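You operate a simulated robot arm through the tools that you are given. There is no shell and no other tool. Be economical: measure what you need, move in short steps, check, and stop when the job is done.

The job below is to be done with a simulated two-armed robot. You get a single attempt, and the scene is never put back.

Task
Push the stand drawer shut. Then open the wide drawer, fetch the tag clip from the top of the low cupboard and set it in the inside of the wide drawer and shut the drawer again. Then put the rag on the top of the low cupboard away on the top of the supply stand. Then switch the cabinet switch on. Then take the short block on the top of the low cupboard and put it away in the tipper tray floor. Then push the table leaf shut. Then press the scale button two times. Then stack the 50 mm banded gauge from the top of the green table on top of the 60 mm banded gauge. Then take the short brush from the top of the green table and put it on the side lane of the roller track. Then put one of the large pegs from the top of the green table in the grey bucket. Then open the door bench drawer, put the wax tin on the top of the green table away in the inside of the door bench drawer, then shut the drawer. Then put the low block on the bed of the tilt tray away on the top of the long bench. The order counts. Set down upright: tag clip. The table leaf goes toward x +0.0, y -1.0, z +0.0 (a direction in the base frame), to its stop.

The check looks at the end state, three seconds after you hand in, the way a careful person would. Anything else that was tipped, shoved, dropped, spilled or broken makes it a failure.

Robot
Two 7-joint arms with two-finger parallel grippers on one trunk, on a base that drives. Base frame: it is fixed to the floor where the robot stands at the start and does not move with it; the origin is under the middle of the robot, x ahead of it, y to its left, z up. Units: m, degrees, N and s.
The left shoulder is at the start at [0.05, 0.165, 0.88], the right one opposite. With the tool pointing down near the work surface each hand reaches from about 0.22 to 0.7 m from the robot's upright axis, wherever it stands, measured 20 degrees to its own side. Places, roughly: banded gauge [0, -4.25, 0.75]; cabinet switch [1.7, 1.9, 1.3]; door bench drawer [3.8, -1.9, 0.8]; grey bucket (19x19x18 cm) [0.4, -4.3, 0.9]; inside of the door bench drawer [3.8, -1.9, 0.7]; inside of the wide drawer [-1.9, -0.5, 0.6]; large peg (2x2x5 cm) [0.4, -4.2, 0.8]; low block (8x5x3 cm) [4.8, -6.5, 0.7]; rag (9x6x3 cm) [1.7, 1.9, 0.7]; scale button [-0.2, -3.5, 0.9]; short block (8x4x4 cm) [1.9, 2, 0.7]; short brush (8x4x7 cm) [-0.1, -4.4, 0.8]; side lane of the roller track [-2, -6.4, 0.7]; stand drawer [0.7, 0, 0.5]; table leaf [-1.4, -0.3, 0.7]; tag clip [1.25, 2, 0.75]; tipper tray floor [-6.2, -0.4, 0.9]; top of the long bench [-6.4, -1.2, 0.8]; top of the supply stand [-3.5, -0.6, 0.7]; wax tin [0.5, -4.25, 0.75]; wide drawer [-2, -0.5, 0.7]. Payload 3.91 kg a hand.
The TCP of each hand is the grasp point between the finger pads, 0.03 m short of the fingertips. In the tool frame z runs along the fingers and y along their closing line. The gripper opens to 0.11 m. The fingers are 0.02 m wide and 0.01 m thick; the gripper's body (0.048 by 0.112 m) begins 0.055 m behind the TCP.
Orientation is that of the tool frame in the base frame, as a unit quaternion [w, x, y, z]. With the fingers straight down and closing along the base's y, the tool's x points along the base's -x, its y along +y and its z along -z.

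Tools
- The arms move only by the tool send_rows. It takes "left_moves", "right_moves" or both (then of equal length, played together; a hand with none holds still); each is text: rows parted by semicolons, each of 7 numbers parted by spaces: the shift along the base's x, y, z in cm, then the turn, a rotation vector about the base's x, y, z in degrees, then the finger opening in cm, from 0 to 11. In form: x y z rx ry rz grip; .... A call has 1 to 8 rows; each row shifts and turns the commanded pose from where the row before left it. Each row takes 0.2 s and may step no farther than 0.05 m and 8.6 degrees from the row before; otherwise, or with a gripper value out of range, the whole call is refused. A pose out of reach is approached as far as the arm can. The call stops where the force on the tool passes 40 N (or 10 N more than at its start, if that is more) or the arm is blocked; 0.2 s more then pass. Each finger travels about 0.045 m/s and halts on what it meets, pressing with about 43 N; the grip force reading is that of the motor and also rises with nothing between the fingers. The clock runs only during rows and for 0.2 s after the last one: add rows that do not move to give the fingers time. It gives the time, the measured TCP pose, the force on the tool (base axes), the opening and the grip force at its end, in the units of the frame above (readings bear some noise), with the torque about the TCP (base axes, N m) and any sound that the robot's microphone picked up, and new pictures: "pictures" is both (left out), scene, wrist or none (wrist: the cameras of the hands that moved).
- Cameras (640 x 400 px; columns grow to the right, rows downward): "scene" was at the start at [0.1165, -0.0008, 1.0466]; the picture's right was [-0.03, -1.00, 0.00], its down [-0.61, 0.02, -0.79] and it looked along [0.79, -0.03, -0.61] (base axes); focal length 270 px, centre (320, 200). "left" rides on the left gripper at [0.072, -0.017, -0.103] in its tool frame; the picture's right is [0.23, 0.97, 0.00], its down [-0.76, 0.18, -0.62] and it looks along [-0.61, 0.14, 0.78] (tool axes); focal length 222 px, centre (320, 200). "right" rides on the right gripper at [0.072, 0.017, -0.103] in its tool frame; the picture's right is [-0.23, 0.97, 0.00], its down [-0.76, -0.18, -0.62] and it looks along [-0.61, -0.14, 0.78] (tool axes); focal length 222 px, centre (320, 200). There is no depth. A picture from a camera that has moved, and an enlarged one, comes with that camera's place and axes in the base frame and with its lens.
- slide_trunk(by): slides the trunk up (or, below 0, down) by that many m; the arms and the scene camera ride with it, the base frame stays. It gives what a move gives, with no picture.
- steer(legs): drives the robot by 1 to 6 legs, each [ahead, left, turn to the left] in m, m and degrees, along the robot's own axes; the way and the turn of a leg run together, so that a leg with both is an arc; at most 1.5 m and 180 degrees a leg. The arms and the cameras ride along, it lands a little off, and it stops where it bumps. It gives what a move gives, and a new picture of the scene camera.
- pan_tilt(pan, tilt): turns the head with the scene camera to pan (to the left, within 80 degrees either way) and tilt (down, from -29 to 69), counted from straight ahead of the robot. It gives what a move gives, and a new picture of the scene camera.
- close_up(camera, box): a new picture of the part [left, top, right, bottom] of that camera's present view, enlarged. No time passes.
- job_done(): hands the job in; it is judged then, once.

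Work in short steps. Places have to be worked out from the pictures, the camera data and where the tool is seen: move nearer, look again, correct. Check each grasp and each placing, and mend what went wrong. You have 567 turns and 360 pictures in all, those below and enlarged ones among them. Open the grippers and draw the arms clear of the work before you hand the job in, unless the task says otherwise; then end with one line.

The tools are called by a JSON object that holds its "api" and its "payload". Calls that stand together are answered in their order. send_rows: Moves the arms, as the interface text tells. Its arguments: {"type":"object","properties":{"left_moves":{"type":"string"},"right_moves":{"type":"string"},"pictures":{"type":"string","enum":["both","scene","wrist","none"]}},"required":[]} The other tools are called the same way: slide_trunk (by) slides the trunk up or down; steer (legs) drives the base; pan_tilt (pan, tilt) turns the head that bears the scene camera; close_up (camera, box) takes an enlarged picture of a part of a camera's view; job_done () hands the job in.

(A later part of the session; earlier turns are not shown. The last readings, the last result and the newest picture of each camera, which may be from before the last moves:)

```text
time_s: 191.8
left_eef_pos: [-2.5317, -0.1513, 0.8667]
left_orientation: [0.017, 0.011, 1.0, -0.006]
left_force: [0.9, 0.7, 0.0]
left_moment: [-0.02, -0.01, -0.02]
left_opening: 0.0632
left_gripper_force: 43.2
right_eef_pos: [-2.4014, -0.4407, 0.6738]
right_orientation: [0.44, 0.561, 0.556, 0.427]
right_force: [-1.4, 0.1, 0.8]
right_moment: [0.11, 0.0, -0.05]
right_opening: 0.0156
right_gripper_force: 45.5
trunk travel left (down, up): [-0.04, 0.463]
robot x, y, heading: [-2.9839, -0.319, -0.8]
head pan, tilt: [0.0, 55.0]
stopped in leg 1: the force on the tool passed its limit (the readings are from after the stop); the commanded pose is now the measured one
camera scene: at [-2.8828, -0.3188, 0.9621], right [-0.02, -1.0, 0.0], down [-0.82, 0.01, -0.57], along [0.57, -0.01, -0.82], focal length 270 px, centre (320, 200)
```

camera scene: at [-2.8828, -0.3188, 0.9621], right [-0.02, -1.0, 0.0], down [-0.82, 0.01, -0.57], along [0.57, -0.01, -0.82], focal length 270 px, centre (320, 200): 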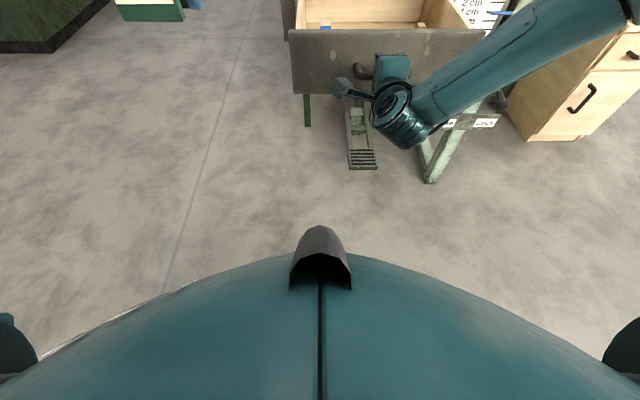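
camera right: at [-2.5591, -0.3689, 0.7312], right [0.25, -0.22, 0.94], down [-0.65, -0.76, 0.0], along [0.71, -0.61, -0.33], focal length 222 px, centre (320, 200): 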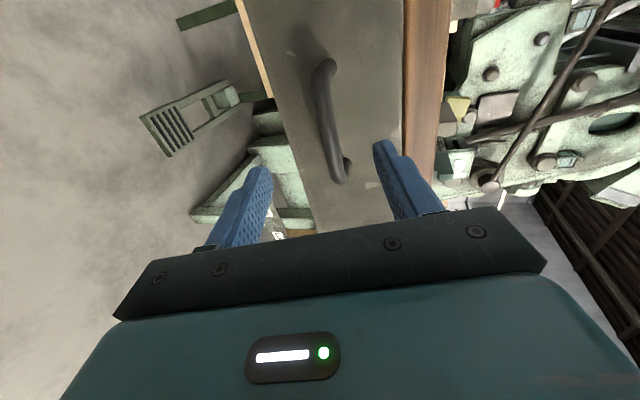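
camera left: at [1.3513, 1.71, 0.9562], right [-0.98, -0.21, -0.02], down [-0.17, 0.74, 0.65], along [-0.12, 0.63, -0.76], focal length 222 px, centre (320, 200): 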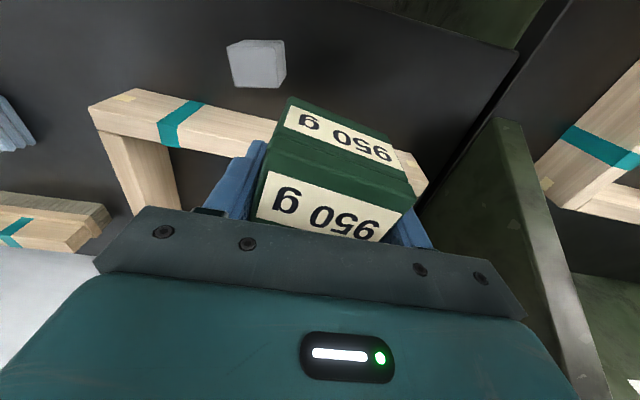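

The drawer reached its stop, so it is now open about 0.25 m. I release, retract and bring the right camera above the drawer for an accurate layout.

{"api": "send_rows", "payload": {"right_moves": "0 0 0 0 0 0 6; 0 0 0 0 0 0 7; 0 0 0 0 0 0 7; -4 0 0 0 0 0 7; -4 0 0 0 0 0 7; -2 0 3 0 5 0 7; 0 0 4 0 8 0 7; 0 0 4 0 8 0 7", "pictures": "none"}}

{"api": "slide_trunk", "payload": {"by": 0.2}}

{"api": "send_rows", "payload": {"right_moves": "2 0 0 0 8.5 0 7; 2 0 0 0 8.5 0 7; 2 0 0 0 8.5 0 7; 2 0 0 0 8.5 0 7; 2 0 0 0 8.5 0 7; 2 0 0 0 8.5 0 7; 2 0 0 0 6 0 7", "pictures": "wrist"}}

```text
time_s: 193.6
left_eef_pos: [-2.5316, -0.1514, 0.865]
left_orientation: [0.018, 0.012, 1.0, -0.006]
left_force: [-0.8, -0.5, -1.2]
left_moment: [0.03, 0.03, 0.0]
left_opening: 0.0632
left_gripper_force: 43.3
right_eef_pos: [-2.5018, -0.4428, 0.7868]
right_orientation: [0.33, 0.63, 0.628, 0.316]
right_force: [-0.6, -0.8, -0.7]
right_moment: [0.02, -0.01, 0.0]
right_opening: 0.0699
right_gripper_force: 0.0
trunk travel left (down, up): [-0.04, 0.463]
robot x, y, heading: [-2.9894, -0.3179, -0.7]
head pan, tilt: [0.0, 55.0]
```

```text
time_s: 195.8
left_eef_pos: [-2.5311, -0.1517, 1.0652]
left_orientation: [0.017, 0.01, 1.0, -0.006]
left_force: [-0.9, 0.6, -0.1]
left_moment: [-0.03, 0.01, 0.0]
left_opening: 0.0633
left_gripper_force: 42.1
right_eef_pos: [-2.5023, -0.4435, 0.9854]
right_orientation: [0.33, 0.63, 0.628, 0.317]
right_force: [0.4, -0.1, 0.3]
right_moment: [0.02, -0.03, 0.01]
right_opening: 0.0701
right_gripper_force: 0.1
trunk travel left (down, up): [-0.24, 0.263]
robot x, y, heading: [-2.9846, -0.319, -0.7]
head pan, tilt: [0.0, 55.0]
```

```text
time_s: 197.4
left_eef_pos: [-2.5308, -0.1509, 1.0666]
left_orientation: [0.017, 0.01, 1.0, -0.006]
left_force: [-1.0, -0.3, -1.1]
left_moment: [-0.01, -0.02, 0.0]
left_opening: 0.0632
left_gripper_force: 43.1
right_eef_pos: [-2.3665, -0.4413, 0.9851]
right_orientation: [-0.003, 0.703, 0.711, -0.018]
right_force: [-0.7, -0.4, 0.1]
right_moment: [0.0, 0.02, -0.01]
right_opening: 0.07
right_gripper_force: 0.0
right hand out of reach, approached as far as the arm can: row 7
trunk travel left (down, up): [-0.24, 0.263]
robot x, y, heading: [-2.9893, -0.3204, -1.1]
head pan, tilt: [0.0, 55.0]
camera right: at [-2.348, -0.3676, 1.0868], right [0.98, -0.22, -0.02], down [-0.15, -0.75, 0.64], along [-0.16, -0.62, -0.76], focal length 222 px, centre (320, 200)
```

right: 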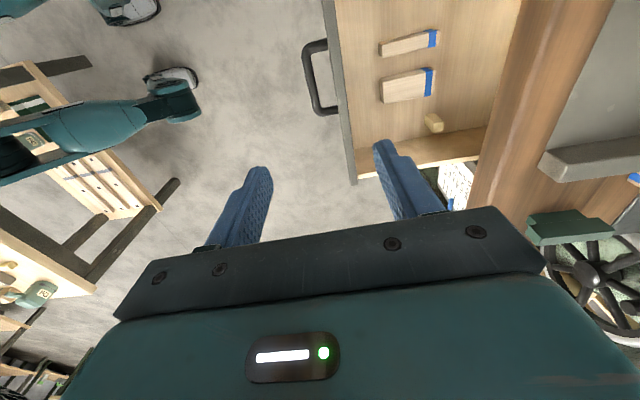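

The layout is clear: free floor patch between block and south wall centred at about (-2.27, -0.56). I retract the right hand, roll the left hand 90° (so it closes along x), and move the base.

{"api": "send_rows", "payload": {"right_moves": "-3.5 0 0 0 0 0 7; -3.5 0 0 0 0 0 7; -3.5 0 0 0 0 0 7; -3.5 0 0 0 0 0 7; -3 0 0 0 0 0 7; 0 0 0 0 0 0 7; 0 0 0 0 0 0 7; 0 0 0 0 0 0 7", "left_moves": "0 0 0 0 0 8.5 4; 0 0 0 0 0 8.5 4; 0 0 0 0 0 8.5 4; 0 0 0 0 0 8.5 4; 0 0 0 0 0 8.5 4; 0 0 0 0 0 8.5 4; 0 0 0 0 0 8.5 4; 0 0 0 0 0 8.5 4", "pictures": "none"}}

{"api": "send_rows", "payload": {"left_moves": "0 0 0 0 0 8.5 4; 0 0 0 0 0 8.5 4; 0 0 0 0 0 5 4", "pictures": "none"}}

{"api": "steer", "payload": {"legs": [[0.08, -0.42, 1]]}}

```text
time_s: 199.2
left_eef_pos: [-2.5313, -0.1513, 1.0667]
left_orientation: [0.017, -0.551, 0.834, 0.006]
left_force: [0.5, 0.6, -0.9]
left_moment: [0.01, -0.02, -0.02]
left_opening: 0.0634
left_gripper_force: 42.9
right_eef_pos: [-2.5359, -0.442, 0.9859]
right_orientation: [-0.01, 0.705, 0.709, -0.023]
right_force: [-0.4, -1.1, 0.7]
right_moment: [0.01, 0.0, -0.02]
right_opening: 0.0699
right_gripper_force: 0.1
trunk travel left (down, up): [-0.24, 0.263]
robot x, y, heading: [-2.9842, -0.3197, -1.0]
head pan, tilt: [0.0, 55.0]
```

```text
time_s: 200.0
left_eef_pos: [-2.5311, -0.1516, 1.0651]
left_orientation: [0.017, -0.7, 0.714, 0.008]
left_force: [0.5, 0.2, -1.2]
left_moment: [-0.02, -0.01, -0.01]
left_opening: 0.0632
left_gripper_force: 42.7
right_eef_pos: [-2.5362, -0.4438, 0.9856]
right_orientation: [-0.01, 0.704, 0.71, -0.023]
right_force: [-0.5, -1.0, -0.4]
right_moment: [-0.01, 0.01, -0.01]
right_opening: 0.0699
right_gripper_force: 0.0
trunk travel left (down, up): [-0.24, 0.263]
robot x, y, heading: [-2.9846, -0.3186, -1.0]
head pan, tilt: [0.0, 55.0]
```

```text
time_s: 202.6
left_eef_pos: [-2.4564, -0.5623, 1.0663]
left_orientation: [0.017, -0.705, 0.709, 0.008]
left_force: [0.4, 0.0, -1.7]
left_moment: [0.01, 0.02, 0.01]
left_opening: 0.0636
left_gripper_force: 43.0
right_eef_pos: [-2.4559, -0.854, 0.9851]
right_orientation: [-0.008, 0.699, 0.714, -0.023]
right_force: [0.8, -0.5, 1.2]
right_moment: [-0.02, -0.03, 0.01]
right_opening: 0.0701
right_gripper_force: 0.0
trunk travel left (down, up): [-0.24, 0.263]
robot x, y, heading: [-2.909, -0.7372, -0.1]
head pan, tilt: [0.0, 55.0]
camera scene: at [-2.8054, -0.735, 1.1621], right [0.0, -1.0, 0.0], down [-0.82, 0.0, -0.57], along [0.57, 0.0, -0.82], focal length 270 px, centre (320, 200)
```

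scene: 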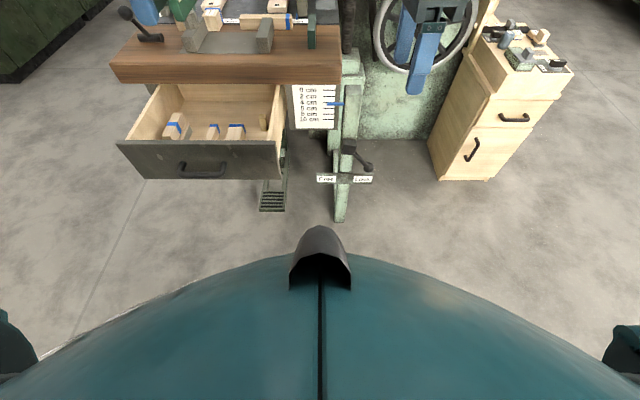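

The left hand has the same orientation as at the grasp, so the clip is level. I move it over the target and look.

{"api": "send_rows", "payload": {"left_moves": "4.6 0 0 0 0 0 4; 4.6 0 0 0 0 0 4; 4.6 0 -1 0 0 0 4; 4.6 0 -1 0 0 0 4; 0 0 -4 0 0 0 4; 0 0 -4 0 0 0 4; 0 0 -4 0 0 0 4; 0 0 -4 0 0 0 4", "pictures": "both"}}

```text
time_s: 204.4
left_eef_pos: [-2.2894, -0.5566, 0.881]
left_orientation: [0.017, -0.705, 0.709, 0.009]
left_force: [-0.2, 0.0, -0.3]
left_moment: [0.01, 0.0, 0.0]
left_opening: 0.0632
left_gripper_force: 42.9
left hand out of reach, approached as far as the arm can: row 4
right_eef_pos: [-2.456, -0.853, 0.9853]
right_orientation: [-0.009, 0.699, 0.715, -0.023]
right_force: [0.8, 0.1, -0.4]
right_moment: [-0.03, -0.01, 0.0]
right_opening: 0.0702
right_gripper_force: 0.1
trunk travel left (down, up): [-0.24, 0.263]
robot x, y, heading: [-2.9095, -0.7373, 0.1]
head pan, tilt: [0.0, 55.0]
camera scene: at [-2.8053, -0.7347, 1.1621], right [0.0, -1.0, 0.0], down [-0.82, 0.0, -0.57], along [0.57, 0.0, -0.82], focal length 270 px, centre (320, 200)
camera left: at [-2.2747, -0.633, 0.9818], right [-0.98, -0.22, -0.02], down [-0.18, 0.74, 0.65], along [-0.13, 0.63, -0.76], focal length 222 px, centre (320, 200)
```

scene: 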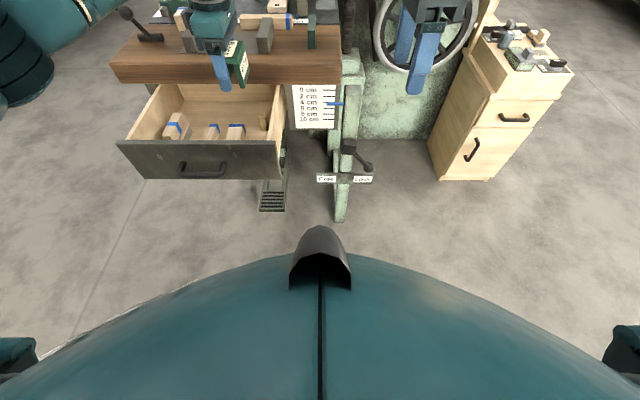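
left: 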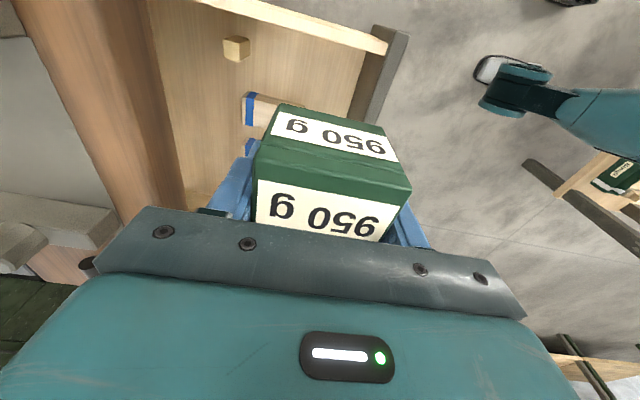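

The clip hovers over the gap. I nudge the base 2 cm ahead and descend stepwise.

{"api": "steer", "payload": {"legs": [[0.022, 0, 0]]}}

{"api": "send_rows", "payload": {"left_moves": "0 0 -4 0 0 0 4; 0 0 -4 0 0 0 4; 0 0 -4 0 0 0 4; 0 0 -3 0 0 0 4; 0 0 0 0 0 0 4", "pictures": "wrist"}}

```text
time_s: 205.2
left_eef_pos: [-2.2676, -0.5567, 0.8818]
left_orientation: [0.016, -0.705, 0.709, 0.009]
left_force: [0.2, 0.4, -1.1]
left_moment: [0.04, 0.02, 0.0]
left_opening: 0.0633
left_gripper_force: 43.2
right_eef_pos: [-2.4342, -0.8517, 0.9851]
right_orientation: [-0.009, 0.699, 0.715, -0.023]
right_force: [-0.2, -1.2, 0.4]
right_moment: [-0.05, 0.03, 0.01]
right_opening: 0.0699
right_gripper_force: 0.0
trunk travel left (down, up): [-0.24, 0.263]
robot x, y, heading: [-2.8819, -0.7338, -0.0]
head pan, tilt: [0.0, 55.0]
camera scene: at [-2.7832, -0.7348, 1.162], right [0.0, -1.0, 0.0], down [-0.82, 0.0, -0.57], along [0.57, 0.0, -0.82], focal length 270 px, centre (320, 200)
```

scene: 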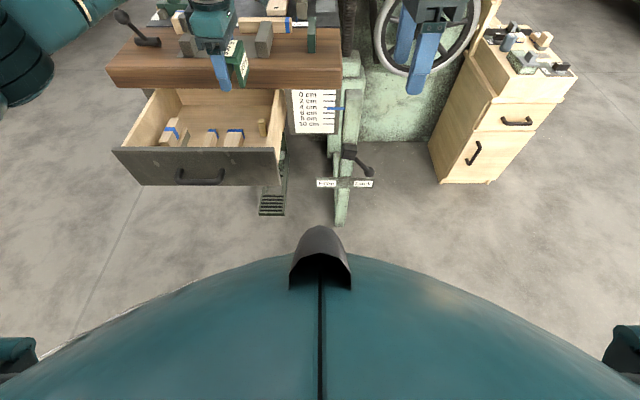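

```text
time_s: 206.4
left_eef_pos: [-2.2686, -0.5573, 0.7316]
left_orientation: [0.016, -0.705, 0.709, 0.008]
left_force: [-0.2, -0.6, -0.6]
left_moment: [-0.01, -0.03, -0.01]
left_opening: 0.0633
left_gripper_force: 42.8
right_eef_pos: [-2.4344, -0.8525, 0.9868]
right_orientation: [-0.009, 0.698, 0.715, -0.022]
right_force: [0.5, -0.8, -0.2]
right_moment: [0.01, 0.0, -0.01]
right_opening: 0.0698
right_gripper_force: 0.0
trunk travel left (down, up): [-0.24, 0.263]
robot x, y, heading: [-2.8855, -0.7361, -0.2]
head pan, tilt: [0.0, 55.0]
camera left: at [-2.2532, -0.6327, 0.8323], right [-0.97, -0.22, -0.02], down [-0.18, 0.74, 0.65], along [-0.13, 0.63, -0.76], focal length 222 px, centre (320, 200)
```

left: 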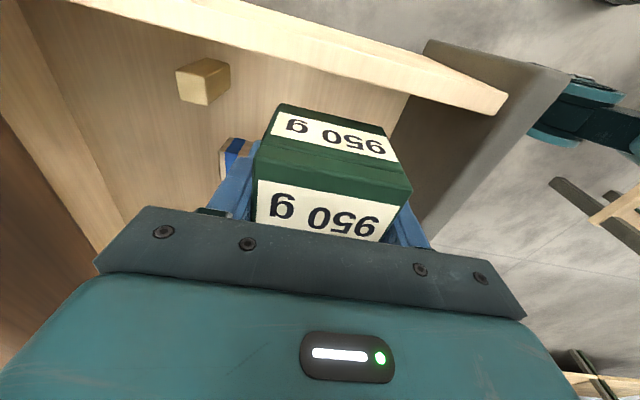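

Clearances look fine. I shift 0.8 cm south and lower gently until contact.

{"api": "send_rows", "payload": {"left_moves": "0 -0.8 -1 0 0 0 4; 0 0 -1 0 0 0 4; 0 0 -0.7 0 0 0 4; 0 0 -0.6 0 0 0 4; 0 0 -0.6 0 0 0 4; 0 0 -0.5 0 0 0 4", "pictures": "none"}}

```text
time_s: 207.8
left_eef_pos: [-2.2698, -0.5643, 0.6882]
left_orientation: [0.016, -0.705, 0.709, 0.008]
left_force: [0.0, 0.6, -0.3]
left_moment: [-0.02, 0.01, 0.02]
left_opening: 0.0635
left_gripper_force: 42.6
right_eef_pos: [-2.4348, -0.8535, 0.9858]
right_orientation: [-0.009, 0.699, 0.715, -0.023]
right_force: [-0.7, -1.3, 0.5]
right_moment: [-0.04, 0.0, -0.03]
right_opening: 0.07
right_gripper_force: 0.0
trunk travel left (down, up): [-0.24, 0.263]
robot x, y, heading: [-2.8875, -0.7382, 0.0]
head pan, tilt: [0.0, 55.0]
```

No contact yet; I continue in small steps.

{"api": "send_rows", "payload": {"left_moves": "0 0 -0.5 0 0 0 4; 0 0 -0.5 0 0 0 4; 0 0 -0.4 0 0 0 4; 0 0 -0.4 0 0 0 4; 0 0 -0.4 0 0 0 4", "pictures": "wrist"}}

```text
time_s: 209.0
left_eef_pos: [-2.2675, -0.5649, 0.6656]
left_orientation: [0.016, -0.706, 0.708, 0.009]
left_force: [0.2, -0.8, -0.9]
left_moment: [0.01, 0.02, 0.01]
left_opening: 0.0633
left_gripper_force: 42.6
right_eef_pos: [-2.4345, -0.8531, 0.9854]
right_orientation: [-0.009, 0.699, 0.715, -0.023]
right_force: [0.6, -0.4, 0.6]
right_moment: [-0.02, 0.01, 0.03]
right_opening: 0.07
right_gripper_force: 0.0
trunk travel left (down, up): [-0.24, 0.263]
robot x, y, heading: [-2.8876, -0.74, -0.0]
head pan, tilt: [0.0, 55.0]
camera left: at [-2.2523, -0.6411, 0.7668], right [-0.97, -0.22, -0.02], down [-0.18, 0.74, 0.65], along [-0.13, 0.63, -0.76], focal length 222 px, centre (320, 200)
```

left: 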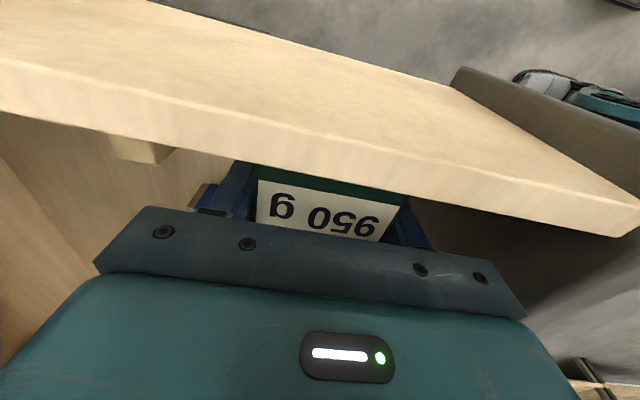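

Still free; the side wall top is close to the camera but clear. I lower further with small steps.

{"api": "send_rows", "payload": {"left_moves": "0 0 -0.4 0 0 0 4; 0 0 -0.4 0 0 0 4; 0 0 -0.4 0 0 0 4", "pictures": "none"}}

```text
time_s: 209.8
left_eef_pos: [-2.2685, -0.5648, 0.6556]
left_orientation: [0.018, -0.705, 0.709, 0.008]
left_force: [-0.9, 1.6, 9.1]
left_moment: [0.0, 0.41, -0.1]
left_opening: 0.0635
left_gripper_force: 43.1
right_eef_pos: [-2.4349, -0.8532, 0.9874]
right_orientation: [-0.008, 0.699, 0.714, -0.023]
right_force: [0.8, -0.7, 0.3]
right_moment: [0.0, -0.01, 0.0]
right_opening: 0.07
right_gripper_force: 0.0
trunk travel left (down, up): [-0.24, 0.263]
robot x, y, heading: [-2.8859, -0.7382, -0.2]
head pan, tilt: [0.0, 55.0]
```

Contact with the floor (9 N). I open slightly, to 8.3 cm, and rise straight up.

{"api": "send_rows", "payload": {"left_moves": "0 0 0 0 0 0 7; 0 0 0 0 0 0 8.3; 0 0 0 0 0 0 8.3; 0 0 0 0 0 0 8.3; 0 0 1 0 0 0 8.3; 0 0 2 0 0 0 8.3; 0 0 3 0 0 0 8.3; 0 0 4 0 0 0 8.3", "pictures": "wrist"}}

```text
time_s: 211.6
left_eef_pos: [-2.2686, -0.565, 0.7537]
left_orientation: [0.016, -0.705, 0.709, 0.008]
left_force: [0.2, -0.2, -0.1]
left_moment: [0.03, 0.0, -0.01]
left_opening: 0.0832
left_gripper_force: 0.1
right_eef_pos: [-2.4359, -0.8537, 0.9858]
right_orientation: [-0.01, 0.699, 0.715, -0.023]
right_force: [-0.5, -1.1, -0.6]
right_moment: [-0.03, -0.04, -0.02]
right_opening: 0.0699
right_gripper_force: 0.1
trunk travel left (down, up): [-0.24, 0.263]
robot x, y, heading: [-2.8869, -0.7367, -0.0]
head pan, tilt: [0.0, 55.0]
camera left: at [-2.2535, -0.6416, 0.8549], right [-0.97, -0.22, -0.02], down [-0.18, 0.74, 0.65], along [-0.13, 0.63, -0.76], focal length 222 px, centre (320, 200)
```

left: 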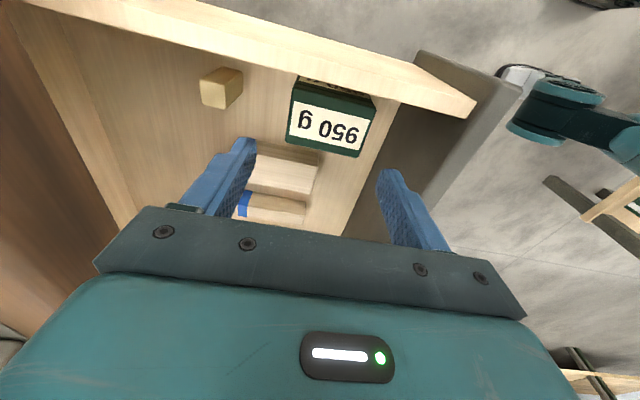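

The tag clip stands upright in the drawer. I withdraw the left hand upward, then set up the right hand to push the drawer shut.

{"api": "send_rows", "payload": {"left_moves": "0 0 4 0 0 0 8.3; 0 0 4.5 0 0 0 8.3; 0 0 4.5 0 0 0 8.3; -3 0 3 0 0 0 8.3; -4.5 0 0 0 0 0 8.3; -4.5 0 0 0 0 0 8.3; -4.5 0 0 0 0 0 8.3; -4.5 0 0 0 0 0 8.3", "pictures": "none"}}

{"api": "steer", "payload": {"legs": [[-0.12, 0, 0], [0, 0.42, 0]]}}

{"api": "send_rows", "payload": {"right_moves": "-1.5 0 0 0 -8.5 0 0; -1.5 0 0 0 -8.5 0 0; -1.5 0 0 0 -8.5 0 0; -1.5 0 0 0 -8.5 0 0; -1.5 0 0 0 -8.5 0 0; -1.5 0 0 0 -8.5 0 0; 0 0 -2 0 -8.5 0 0; 0 0 -2 0 -8.5 0 0", "pictures": "none"}}

{"api": "slide_trunk", "payload": {"by": -0.2}}

```text
time_s: 213.4
left_eef_pos: [-2.4788, -0.564, 0.9139]
left_orientation: [0.017, -0.706, 0.708, 0.008]
left_force: [0.6, 0.5, -0.2]
left_moment: [0.01, 0.04, -0.01]
left_opening: 0.0831
left_gripper_force: 0.1
right_eef_pos: [-2.4345, -0.8536, 0.9861]
right_orientation: [-0.009, 0.699, 0.714, -0.023]
right_force: [-0.5, 0.0, 0.2]
right_moment: [0.02, -0.02, -0.02]
right_opening: 0.0701
right_gripper_force: 0.0
trunk travel left (down, up): [-0.24, 0.263]
robot x, y, heading: [-2.8851, -0.7346, -0.1]
head pan, tilt: [0.0, 55.0]
```

```text
time_s: 216.8
left_eef_pos: [-2.5982, -0.1431, 0.9149]
left_orientation: [0.017, -0.705, 0.709, 0.008]
left_force: [0.1, 1.0, -0.5]
left_moment: [-0.01, -0.03, 0.02]
left_opening: 0.0832
left_gripper_force: 0.1
right_eef_pos: [-2.5537, -0.4326, 0.9856]
right_orientation: [-0.009, 0.698, 0.716, -0.023]
right_force: [0.8, 0.0, 0.1]
right_moment: [0.02, 0.01, -0.01]
right_opening: 0.0703
right_gripper_force: 0.0
trunk travel left (down, up): [-0.24, 0.263]
robot x, y, heading: [-3.0046, -0.3157, 0.0]
head pan, tilt: [0.0, 55.0]
camera scene: at [-2.9041, -0.3147, 1.1621], right [0.0, -1.0, 0.0], down [-0.82, 0.0, -0.57], along [0.57, 0.0, -0.82], focal length 270 px, centre (320, 200)
```

scene: 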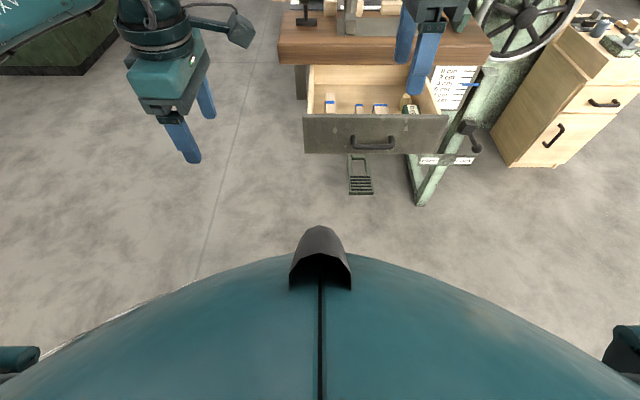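

```text
time_s: 218.6
left_eef_pos: [-2.5981, -0.1426, 0.9132]
left_orientation: [0.017, -0.706, 0.708, 0.009]
left_force: [-0.1, -0.3, 0.2]
left_moment: [0.02, 0.0, 0.0]
left_opening: 0.083
left_gripper_force: 0.1
right_eef_pos: [-2.6083, -0.4031, 0.9545]
right_orientation: [0.393, 0.592, 0.597, 0.372]
right_force: [0.2, 0.2, -0.1]
right_moment: [0.02, -0.02, 0.03]
right_opening: 0.0
right_gripper_force: 37.7
right hand out of reach, approached as far as the arm can: row 7, 8
trunk travel left (down, up): [-0.24, 0.263]
robot x, y, heading: [-3.0057, -0.3199, -0.2]
head pan, tilt: [0.0, 55.0]
```

```text
time_s: 220.8
left_eef_pos: [-2.5977, -0.1435, 0.714]
left_orientation: [0.017, -0.706, 0.708, 0.008]
left_force: [-0.3, -0.2, -0.6]
left_moment: [0.01, 0.0, 0.04]
left_opening: 0.083
left_gripper_force: 0.0
right_eef_pos: [-2.6093, -0.4041, 0.7559]
right_orientation: [0.393, 0.591, 0.598, 0.371]
right_force: [0.2, -1.1, -0.5]
right_moment: [-0.01, 0.02, 0.0]
right_opening: 0.0
right_gripper_force: 37.6
trunk travel left (down, up): [-0.04, 0.463]
robot x, y, heading: [-3.0038, -0.3155, -0.0]
head pan, tilt: [0.0, 55.0]
```

I lower the closed right hand to handle height just in front of it and lift the left hand clear.

{"api": "send_rows", "payload": {"right_moves": "2 -1 -2 0 0 0 0; 2 -1 -2 0 0 0 0; 2 -1 -2 0 0 0 0; 2 -1 -1 0 0 0 0; 2 0 -1 0 0 0 0; 2 0 0 0 0 0 0", "left_moves": "-3 1 2 0 0 0 8; -3 1 3 0 0 0 8; -3 1 3 0 0 0 8; 0 0 3 0 0 0 8; 0 0 3 0 0 0 8; 0 0 0 0 0 0 8", "pictures": "wrist"}}

```text
time_s: 222.2
left_eef_pos: [-2.6876, -0.1139, 0.8552]
left_orientation: [0.016, -0.707, 0.707, 0.008]
left_force: [-0.2, 0.9, 0.5]
left_moment: [-0.01, 0.0, -0.02]
left_opening: 0.0802
left_gripper_force: 0.0
right_eef_pos: [-2.4895, -0.4453, 0.677]
right_orientation: [0.393, 0.592, 0.598, 0.372]
right_force: [0.2, -0.2, -0.9]
right_moment: [0.01, 0.01, 0.0]
right_opening: 0.0
right_gripper_force: 37.7
trunk travel left (down, up): [-0.04, 0.463]
robot x, y, heading: [-3.0053, -0.3116, 0.4]
head pan, tilt: [0.0, 55.0]
camera right: at [-2.5761, -0.3698, 0.7325], right [0.4, -0.2, 0.89], down [-0.65, -0.75, 0.12], along [0.65, -0.63, -0.44], focal length 222 px, centre (320, 200)
camera left: at [-2.6724, -0.1897, 0.9553], right [-0.97, -0.22, -0.02], down [-0.18, 0.74, 0.65], along [-0.13, 0.63, -0.76], focal length 222 px, centre (320, 200)
```

right: 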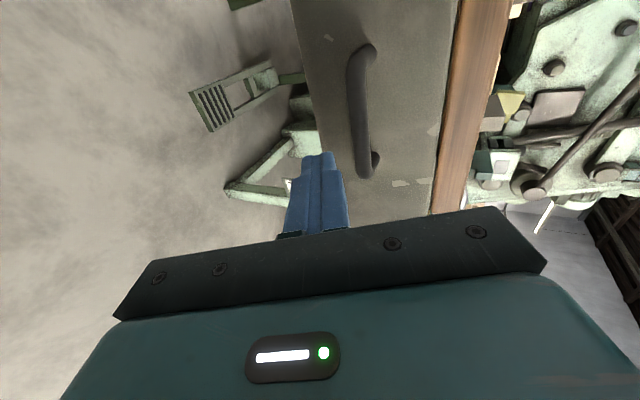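
left: 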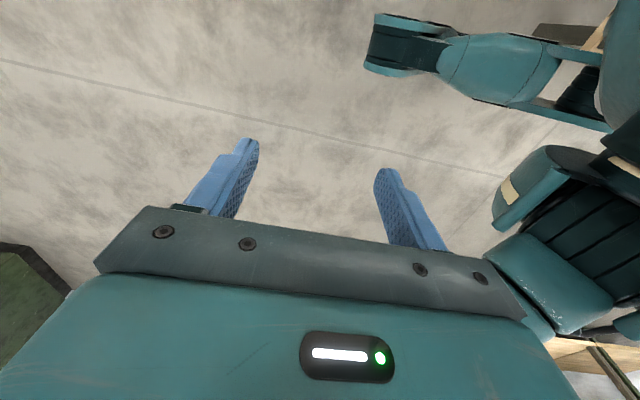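

Tip is aligned with the bar. I drive forward to push the drawer in.

{"api": "steer", "payload": {"legs": [[0.2, 0, 0]]}}

{"api": "steer", "payload": {"legs": [[0.2, 0, 0]]}}

```text
time_s: 223.8
left_eef_pos: [-2.4888, -0.1134, 0.8543]
left_orientation: [0.016, -0.706, 0.708, 0.009]
left_force: [-0.2, 0.4, -0.8]
left_moment: [0.01, 0.01, 0.0]
left_opening: 0.0802
left_gripper_force: 0.1
right_eef_pos: [-2.2897, -0.4427, 0.6757]
right_orientation: [0.393, 0.592, 0.599, 0.371]
right_force: [-0.3, 0.6, 0.0]
right_moment: [0.03, 0.02, -0.03]
right_opening: 0.0001
right_gripper_force: 38.2
trunk travel left (down, up): [-0.04, 0.463]
robot x, y, heading: [-2.8035, -0.3177, 0.1]
head pan, tilt: [0.0, 55.0]
camera scene: at [-2.7045, -0.3145, 0.9621], right [0.0, -1.0, 0.0], down [-0.82, 0.0, -0.57], along [0.57, 0.0, -0.82], focal length 270 px, centre (320, 200)
```

scene: 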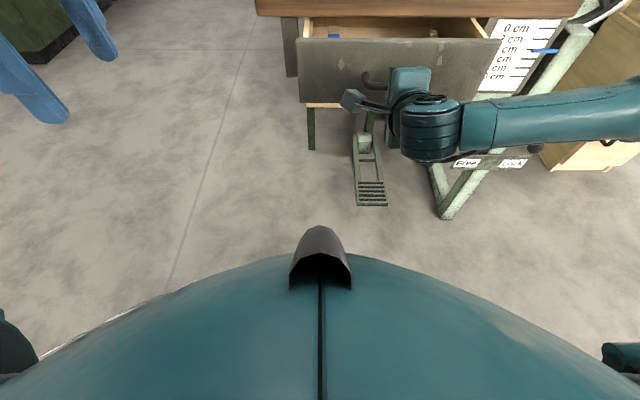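

```text
time_s: 225.0
left_eef_pos: [-2.3861, -0.1125, 0.8541]
left_orientation: [0.016, -0.706, 0.708, 0.007]
left_force: [0.4, 0.0, 0.1]
left_moment: [-0.01, 0.03, -0.02]
left_opening: 0.0798
left_gripper_force: 0.0
right_eef_pos: [-2.1944, -0.4441, 0.6761]
right_orientation: [0.392, 0.592, 0.599, 0.37]
right_force: [-8.5, -2.5, 4.7]
right_moment: [0.01, -0.15, -0.04]
right_opening: 0.0
right_gripper_force: 37.6
trunk travel left (down, up): [-0.04, 0.463]
robot x, y, heading: [-2.7061, -0.3166, 0.1]
head pan, tilt: [0.0, 55.0]
stopped in leg 1: the force on the tool passed its limit (the readings are from after the stop); the commanded pose is now the measured one
camera scene: at [-2.6026, -0.3146, 0.962], right [0.0, -1.0, 0.0], down [-0.82, 0.0, -0.57], along [0.57, 0.0, -0.82], focal length 270 px, centre (320, 200)
```

scene: 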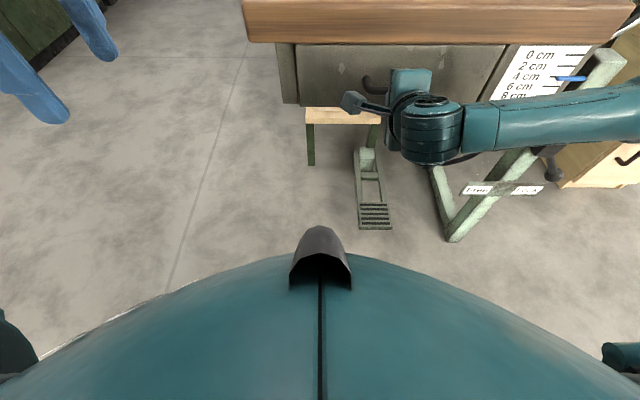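

It stopped at the drawer's stop. I back off and verify it is flush.

{"api": "steer", "payload": {"legs": [[-0.25, 0, 0]]}}

{"api": "send_rows", "payload": {"right_moves": "0 0 4 0 0 0 4; 0 0 4 0 8 0 6; 0 0 4 0 8 0 7; 0 0 4 0 8 0 7; 0 0 4 0 8 0 7; 0 0 3 0 8 0 7; 0 0 0 0 8 0 7; 0 0 0 0 8 0 7", "pictures": "none"}}

{"api": "pan_tilt", "payload": {"pan": -5, "tilt": 30}}

```text
time_s: 226.9
left_eef_pos: [-2.6377, -0.1134, 0.855]
left_orientation: [0.017, -0.706, 0.708, 0.009]
left_force: [1.3, 1.0, 0.7]
left_moment: [0.02, -0.02, 0.03]
left_opening: 0.08
left_gripper_force: 0.0
right_eef_pos: [-2.4452, -0.4445, 0.676]
right_orientation: [0.392, 0.593, 0.599, 0.369]
right_force: [-0.2, -0.3, -0.4]
right_moment: [-0.01, 0.02, -0.01]
right_opening: 0.0
right_gripper_force: 37.5
trunk travel left (down, up): [-0.04, 0.463]
robot x, y, heading: [-2.9578, -0.3168, 0.0]
head pan, tilt: [0.0, 55.0]
camera scene: at [-2.8543, -0.3148, 0.9621], right [0.0, -1.0, 0.0], down [-0.82, 0.0, -0.57], along [0.57, 0.0, -0.82], focal length 270 px, centre (320, 200)
```

scene: 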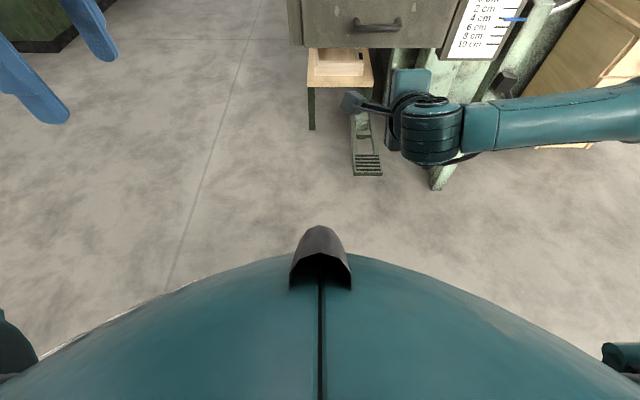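

```text
time_s: 228.7
left_eef_pos: [-2.6369, -0.113, 0.854]
left_orientation: [0.016, -0.706, 0.708, 0.009]
left_force: [0.3, 0.1, -0.5]
left_moment: [-0.01, 0.01, 0.0]
left_opening: 0.0801
left_gripper_force: 0.0
right_eef_pos: [-2.4467, -0.4458, 0.9073]
right_orientation: [0.064, 0.697, 0.712, 0.047]
right_force: [-0.9, -0.2, 0.0]
right_moment: [0.0, -0.01, 0.01]
right_opening: 0.0701
right_gripper_force: 0.0
trunk travel left (down, up): [-0.04, 0.463]
robot x, y, heading: [-2.9582, -0.3131, -0.0]
head pan, tilt: [0.0, 55.0]
```

```text
time_s: 229.6
left_eef_pos: [-2.6387, -0.1133, 0.8546]
left_orientation: [0.016, -0.706, 0.708, 0.008]
left_force: [0.0, -0.9, -0.2]
left_moment: [0.01, 0.02, 0.06]
left_opening: 0.08
left_gripper_force: 0.0
right_eef_pos: [-2.4453, -0.4441, 0.9068]
right_orientation: [0.065, 0.696, 0.713, 0.047]
right_force: [0.1, -0.7, -0.7]
right_moment: [0.0, 0.0, 0.03]
right_opening: 0.0701
right_gripper_force: 0.1
trunk travel left (down, up): [-0.04, 0.463]
robot x, y, heading: [-2.9544, -0.3171, 0.1]
head pan, tilt: [-5.0, 30.0]
camera scene: at [-2.8364, -0.3227, 0.9981], right [-0.09, -1.0, 0.0], down [-0.5, 0.04, -0.87], along [0.86, -0.07, -0.5], focal length 270 px, centre (320, 200)
```

scene: 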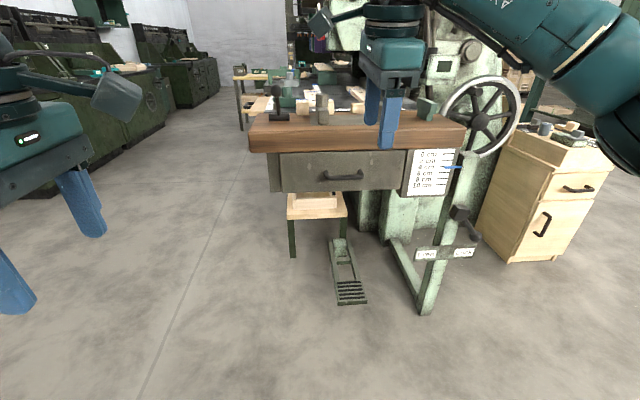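

The drawer is closed flush. I level the right hand and drive back to the low cupboard for the rag.

{"api": "send_rows", "payload": {"right_moves": "0 0 0 0 7 0 9; 0 0 0 0 0 0 10", "pictures": "none"}}

{"api": "steer", "payload": {"legs": [[0, 1.1, 0], [1.5, 0, 0], [1.5, 0, 0], [1.5, 0, 0], [0, 0, 90], [0.45, 0, 0]]}}

```text
time_s: 230.2
left_eef_pos: [-2.6375, -0.1138, 0.8533]
left_orientation: [0.016, -0.706, 0.708, 0.009]
left_force: [0.5, 0.4, -0.3]
left_moment: [-0.02, 0.01, 0.02]
left_opening: 0.0798
left_gripper_force: 0.1
right_eef_pos: [-2.4453, -0.4448, 0.906]
right_orientation: [0.021, 0.698, 0.715, 0.005]
right_force: [-0.7, 0.1, -0.4]
right_moment: [0.0, -0.04, 0.05]
right_opening: 0.1001
right_gripper_force: 0.0
trunk travel left (down, up): [-0.04, 0.463]
robot x, y, heading: [-2.9585, -0.3172, 0.0]
head pan, tilt: [-5.0, 30.0]
```

```text
time_s: 263.1
left_eef_pos: [1.3635, 1.5288, 0.8543]
left_orientation: [-0.006, 1.0, -0.009, -0.017]
left_force: [-0.6, 0.6, 0.3]
left_moment: [0.0, 0.01, 0.02]
left_opening: 0.0801
left_gripper_force: 0.0
right_eef_pos: [1.6969, 1.7153, 0.9058]
right_orientation: [0.011, -0.005, 1.0, 0.018]
right_force: [0.0, 0.5, -0.3]
right_moment: [-0.01, -0.02, -0.01]
right_opening: 0.1
right_gripper_force: 0.0
trunk travel left (down, up): [-0.04, 0.463]
robot x, y, heading: [1.5584, 1.2086, 89.1]
head pan, tilt: [-5.0, 30.0]
camera scene: at [1.5726, 1.3281, 0.9981], right [0.99, -0.1, 0.0], down [-0.05, -0.5, -0.87], along [0.09, 0.86, -0.5], focal length 270 px, centre (320, 200)
```

scene: 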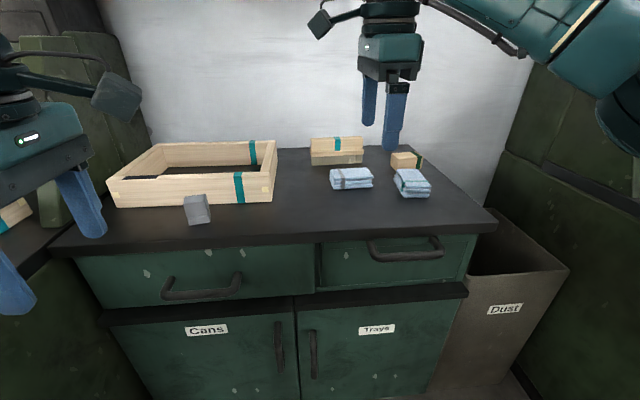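

The rag is at about (1.70, 1.87, 0.735), with the right hand already closing along y. I move over it.

{"api": "send_rows", "payload": {"right_moves": "0 4 -1 0 0 0 10; 0 4 -1 0 0 0 10; 0 4 -1 0 0 0 10; 0 3 -1 0 0 0 10", "pictures": "both"}}

```text
time_s: 264.1
left_eef_pos: [1.3626, 1.5295, 0.8532]
left_orientation: [-0.006, 1.0, -0.009, -0.018]
left_force: [-0.1, -1.0, 0.5]
left_moment: [0.0, 0.0, -0.01]
left_opening: 0.0801
left_gripper_force: 0.1
right_eef_pos: [1.7052, 1.8206, 0.8561]
right_orientation: [0.013, -0.005, 1.0, 0.02]
right_force: [0.6, -0.1, -0.4]
right_moment: [-0.01, 0.0, 0.04]
right_opening: 0.1002
right_gripper_force: 0.0
right hand out of reach, approached as far as the arm can: row 3, 4
trunk travel left (down, up): [-0.04, 0.463]
robot x, y, heading: [1.5623, 1.2092, 89.0]
head pan, tilt: [-5.0, 30.0]
camera scene: at [1.5726, 1.328, 0.9982], right [0.99, -0.1, 0.0], down [-0.05, -0.5, -0.87], along [0.09, 0.86, -0.5], focal length 270 px, centre (320, 200)
camera right: at [1.6289, 1.8335, 0.957], right [0.22, 0.98, 0.04], down [0.75, -0.19, 0.63], along [0.63, -0.11, -0.77], focal length 222 px, centre (320, 200)
```

scene: 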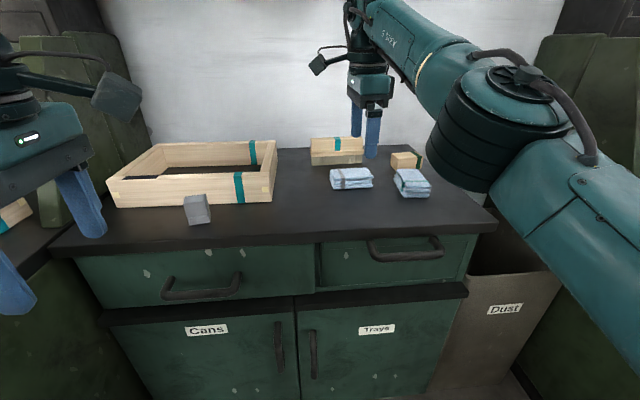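
right: 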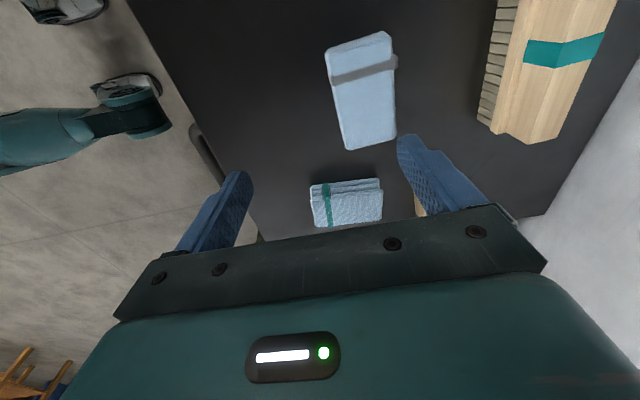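

The rag centre is at (1.689, 1.867). I nudge the base 5 cm ahead and lower onto it.

{"api": "steer", "payload": {"legs": [[0.06, 0, 0]]}}

{"api": "send_rows", "payload": {"right_moves": "-1.5 -0.5 -2 0 0 0 9.5; 0 0 -3 0 0 0 9.5; 0 0 -2 0 0 0 9.5", "pictures": "wrist"}}

```text
time_s: 265.1
left_eef_pos: [1.3653, 1.5871, 0.8539]
left_orientation: [-0.006, 1.0, -0.008, -0.018]
left_force: [-0.3, 0.3, 0.1]
left_moment: [0.01, 0.01, -0.01]
left_opening: 0.0799
left_gripper_force: 0.0
right_eef_pos: [1.7056, 1.8796, 0.855]
right_orientation: [0.011, -0.004, 1.0, 0.019]
right_force: [1.1, 0.6, 0.5]
right_moment: [0.0, -0.01, -0.02]
right_opening: 0.1
right_gripper_force: 0.0
trunk travel left (down, up): [-0.04, 0.463]
robot x, y, heading: [1.5639, 1.2648, 89.0]
head pan, tilt: [-5.0, 30.0]
camera scene: at [1.5735, 1.3869, 0.9981], right [0.99, -0.1, 0.0], down [-0.05, -0.5, -0.87], along [0.09, 0.86, -0.5], focal length 270 px, centre (320, 200)
```

scene: 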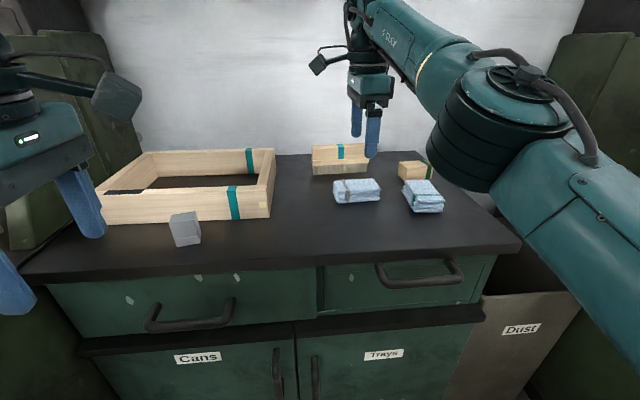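

```text
time_s: 265.9
left_eef_pos: [1.364, 1.5881, 0.8537]
left_orientation: [-0.005, 1.0, -0.008, -0.016]
left_force: [0.4, -0.4, -0.8]
left_moment: [0.01, -0.02, -0.04]
left_opening: 0.0798
left_gripper_force: 0.0
right_eef_pos: [1.6863, 1.8964, 0.7918]
right_orientation: [0.012, -0.003, 1.0, 0.018]
right_force: [0.1, 0.0, -0.5]
right_moment: [0.04, 0.01, 0.0]
right_opening: 0.095
right_gripper_force: 0.0
right hand out of reach, approached as far as the arm can: row 1, 2, 3
trunk travel left (down, up): [-0.04, 0.463]
robot x, y, heading: [1.5628, 1.2642, 89.3]
head pan, tilt: [-5.0, 30.0]
camera right: at [1.6109, 1.9098, 0.8937], right [0.22, 0.97, 0.04], down [0.75, -0.19, 0.63], along [0.63, -0.11, -0.77], focal length 222 px, centre (320, 200)
```

right: 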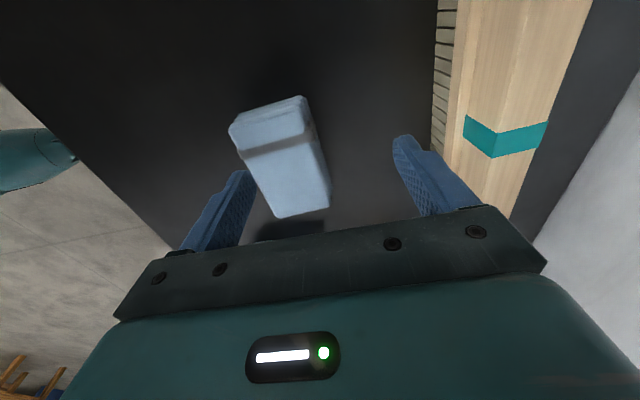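

The hand is 2.5 cm too far north. I shift back, descend and grip the rag.

{"api": "send_rows", "payload": {"right_moves": "0 -2.5 0 0 0 0 9.5; 0 0 -2 0 0 0 9.5; 0 0 -1.8 0 0 0 9.5; 0 0 0 0 0 0 6; 0 0 0 0 0 0 3; 0 0 0 0 0 0 3; 0 0 0 0 0 0 3; 0 0 0 0 0 0 3", "pictures": "wrist"}}

```text
time_s: 266.6
left_eef_pos: [1.3658, 1.5865, 0.855]
left_orientation: [-0.007, 1.0, -0.009, -0.016]
left_force: [-0.4, -0.3, 0.1]
left_moment: [0.0, -0.01, 0.02]
left_opening: 0.0798
left_gripper_force: 0.0
right_eef_pos: [1.6843, 1.9009, 0.782]
right_orientation: [0.01, -0.004, 1.0, 0.023]
right_force: [-0.9, -5.3, 19.5]
right_moment: [-1.17, 0.12, 0.0]
right_opening: 0.0973
right_gripper_force: 2.0
right hand out of reach, approached as far as the arm can: row 1, 2, 3
trunk travel left (down, up): [-0.04, 0.463]
robot x, y, heading: [1.5595, 1.2651, 89.2]
head pan, tilt: [-5.0, 30.0]
stopped in row 3 (right hand): the force on the tool passed its limit (the readings are from after the stop); the commanded pose is now the measured one
camera right: at [1.6086, 1.9119, 0.8843], right [0.22, 0.97, 0.05], down [0.75, -0.2, 0.63], along [0.63, -0.1, -0.77], focal length 222 px, centre (320, 200)
```

right: 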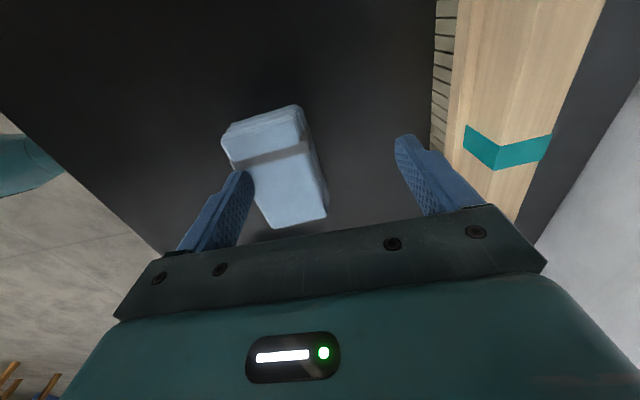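

The front finger touched the rag's top because the y-shift was eaten by the reach limit. I lift 2 cm and shift properly.

{"api": "send_rows", "payload": {"right_moves": "0 0 2 0 0 0 9.5; 0 -3 0 0 0 0 10; 0 0 0 0 0 0 10", "pictures": "wrist"}}

```text
time_s: 267.4
left_eef_pos: [1.3649, 1.5877, 0.854]
left_orientation: [-0.005, 1.0, -0.008, -0.016]
left_force: [0.0, -0.1, -1.2]
left_moment: [0.01, 0.0, -0.01]
left_opening: 0.0797
left_gripper_force: 0.0
right_eef_pos: [1.6798, 1.8936, 0.804]
right_orientation: [0.013, -0.004, 1.0, 0.021]
right_force: [0.5, 0.3, 0.3]
right_moment: [0.0, -0.02, 0.0]
right_opening: 0.1001
right_gripper_force: 0.1
right hand out of reach, approached as far as the arm can: row 1, 2
trunk travel left (down, up): [-0.04, 0.463]
robot x, y, heading: [1.5642, 1.264, 89.2]
head pan, tilt: [-5.0, 30.0]
camera right: at [1.6042, 1.9054, 0.9058], right [0.22, 0.97, 0.04], down [0.75, -0.2, 0.63], along [0.63, -0.11, -0.77], focal length 222 px, centre (320, 200)
```

right: 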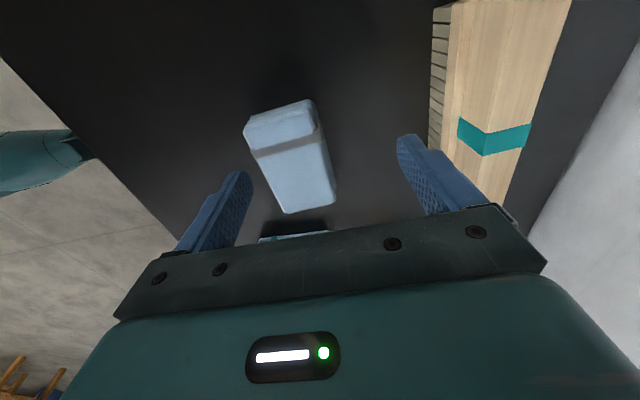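

I correct by backing the base 2.2 cm instead.

{"api": "steer", "payload": {"legs": [[-0.025, 0, 0]]}}

{"api": "send_rows", "payload": {"right_moves": "0 0 -1 0 0 0 10; 0 0 -1 0 0 0 10", "pictures": "wrist"}}

```text
time_s: 268.2
left_eef_pos: [1.3636, 1.5633, 0.8534]
left_orientation: [-0.005, 1.0, -0.01, -0.016]
left_force: [0.2, 0.3, 0.3]
left_moment: [-0.02, -0.03, 0.04]
left_opening: 0.0802
left_gripper_force: 0.0
right_eef_pos: [1.6805, 1.8697, 0.8024]
right_orientation: [0.012, -0.004, 1.0, 0.02]
right_force: [0.8, -0.2, 0.5]
right_moment: [-0.02, -0.01, 0.01]
right_opening: 0.0999
right_gripper_force: 0.0
trunk travel left (down, up): [-0.04, 0.463]
robot x, y, heading: [1.5617, 1.2436, 89.0]
head pan, tilt: [-5.0, 30.0]
camera scene: at [1.5732, 1.3623, 0.9982], right [0.99, -0.1, 0.0], down [-0.05, -0.5, -0.87], along [0.09, 0.86, -0.5], focal length 270 px, centre (320, 200)
```

scene: 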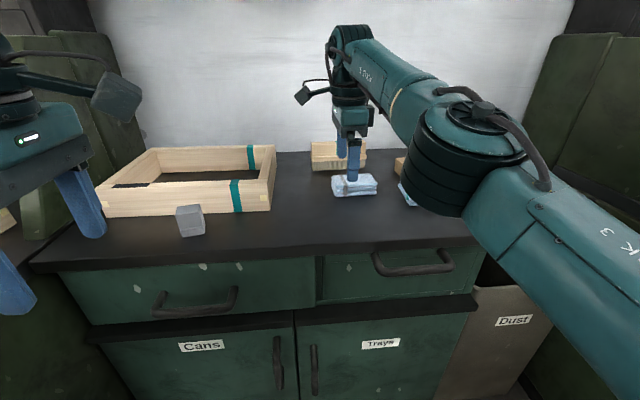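

```text
time_s: 268.9
left_eef_pos: [1.3653, 1.563, 0.8541]
left_orientation: [-0.005, 1.0, -0.009, -0.016]
left_force: [-0.4, -0.4, 0.9]
left_moment: [-0.01, -0.04, -0.02]
left_opening: 0.0801
left_gripper_force: 0.0
right_eef_pos: [1.6789, 1.873, 0.7855]
right_orientation: [0.013, -0.003, 1.0, 0.019]
right_force: [-0.1, -0.6, 0.3]
right_moment: [-0.03, -0.01, -0.01]
right_opening: 0.0999
right_gripper_force: 0.1
right hand out of reach, approached as far as the arm can: row 2
trunk travel left (down, up): [-0.04, 0.463]
robot x, y, heading: [1.563, 1.24, 89.0]
head pan, tilt: [-5.0, 30.0]
camera right: at [1.6029, 1.8855, 0.8873], right [0.22, 0.97, 0.04], down [0.75, -0.2, 0.63], along [0.63, -0.11, -0.77], focal length 222 px, centre (320, 200)
```

right: 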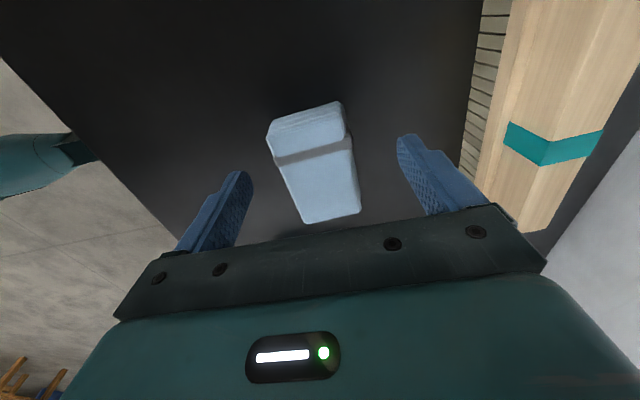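

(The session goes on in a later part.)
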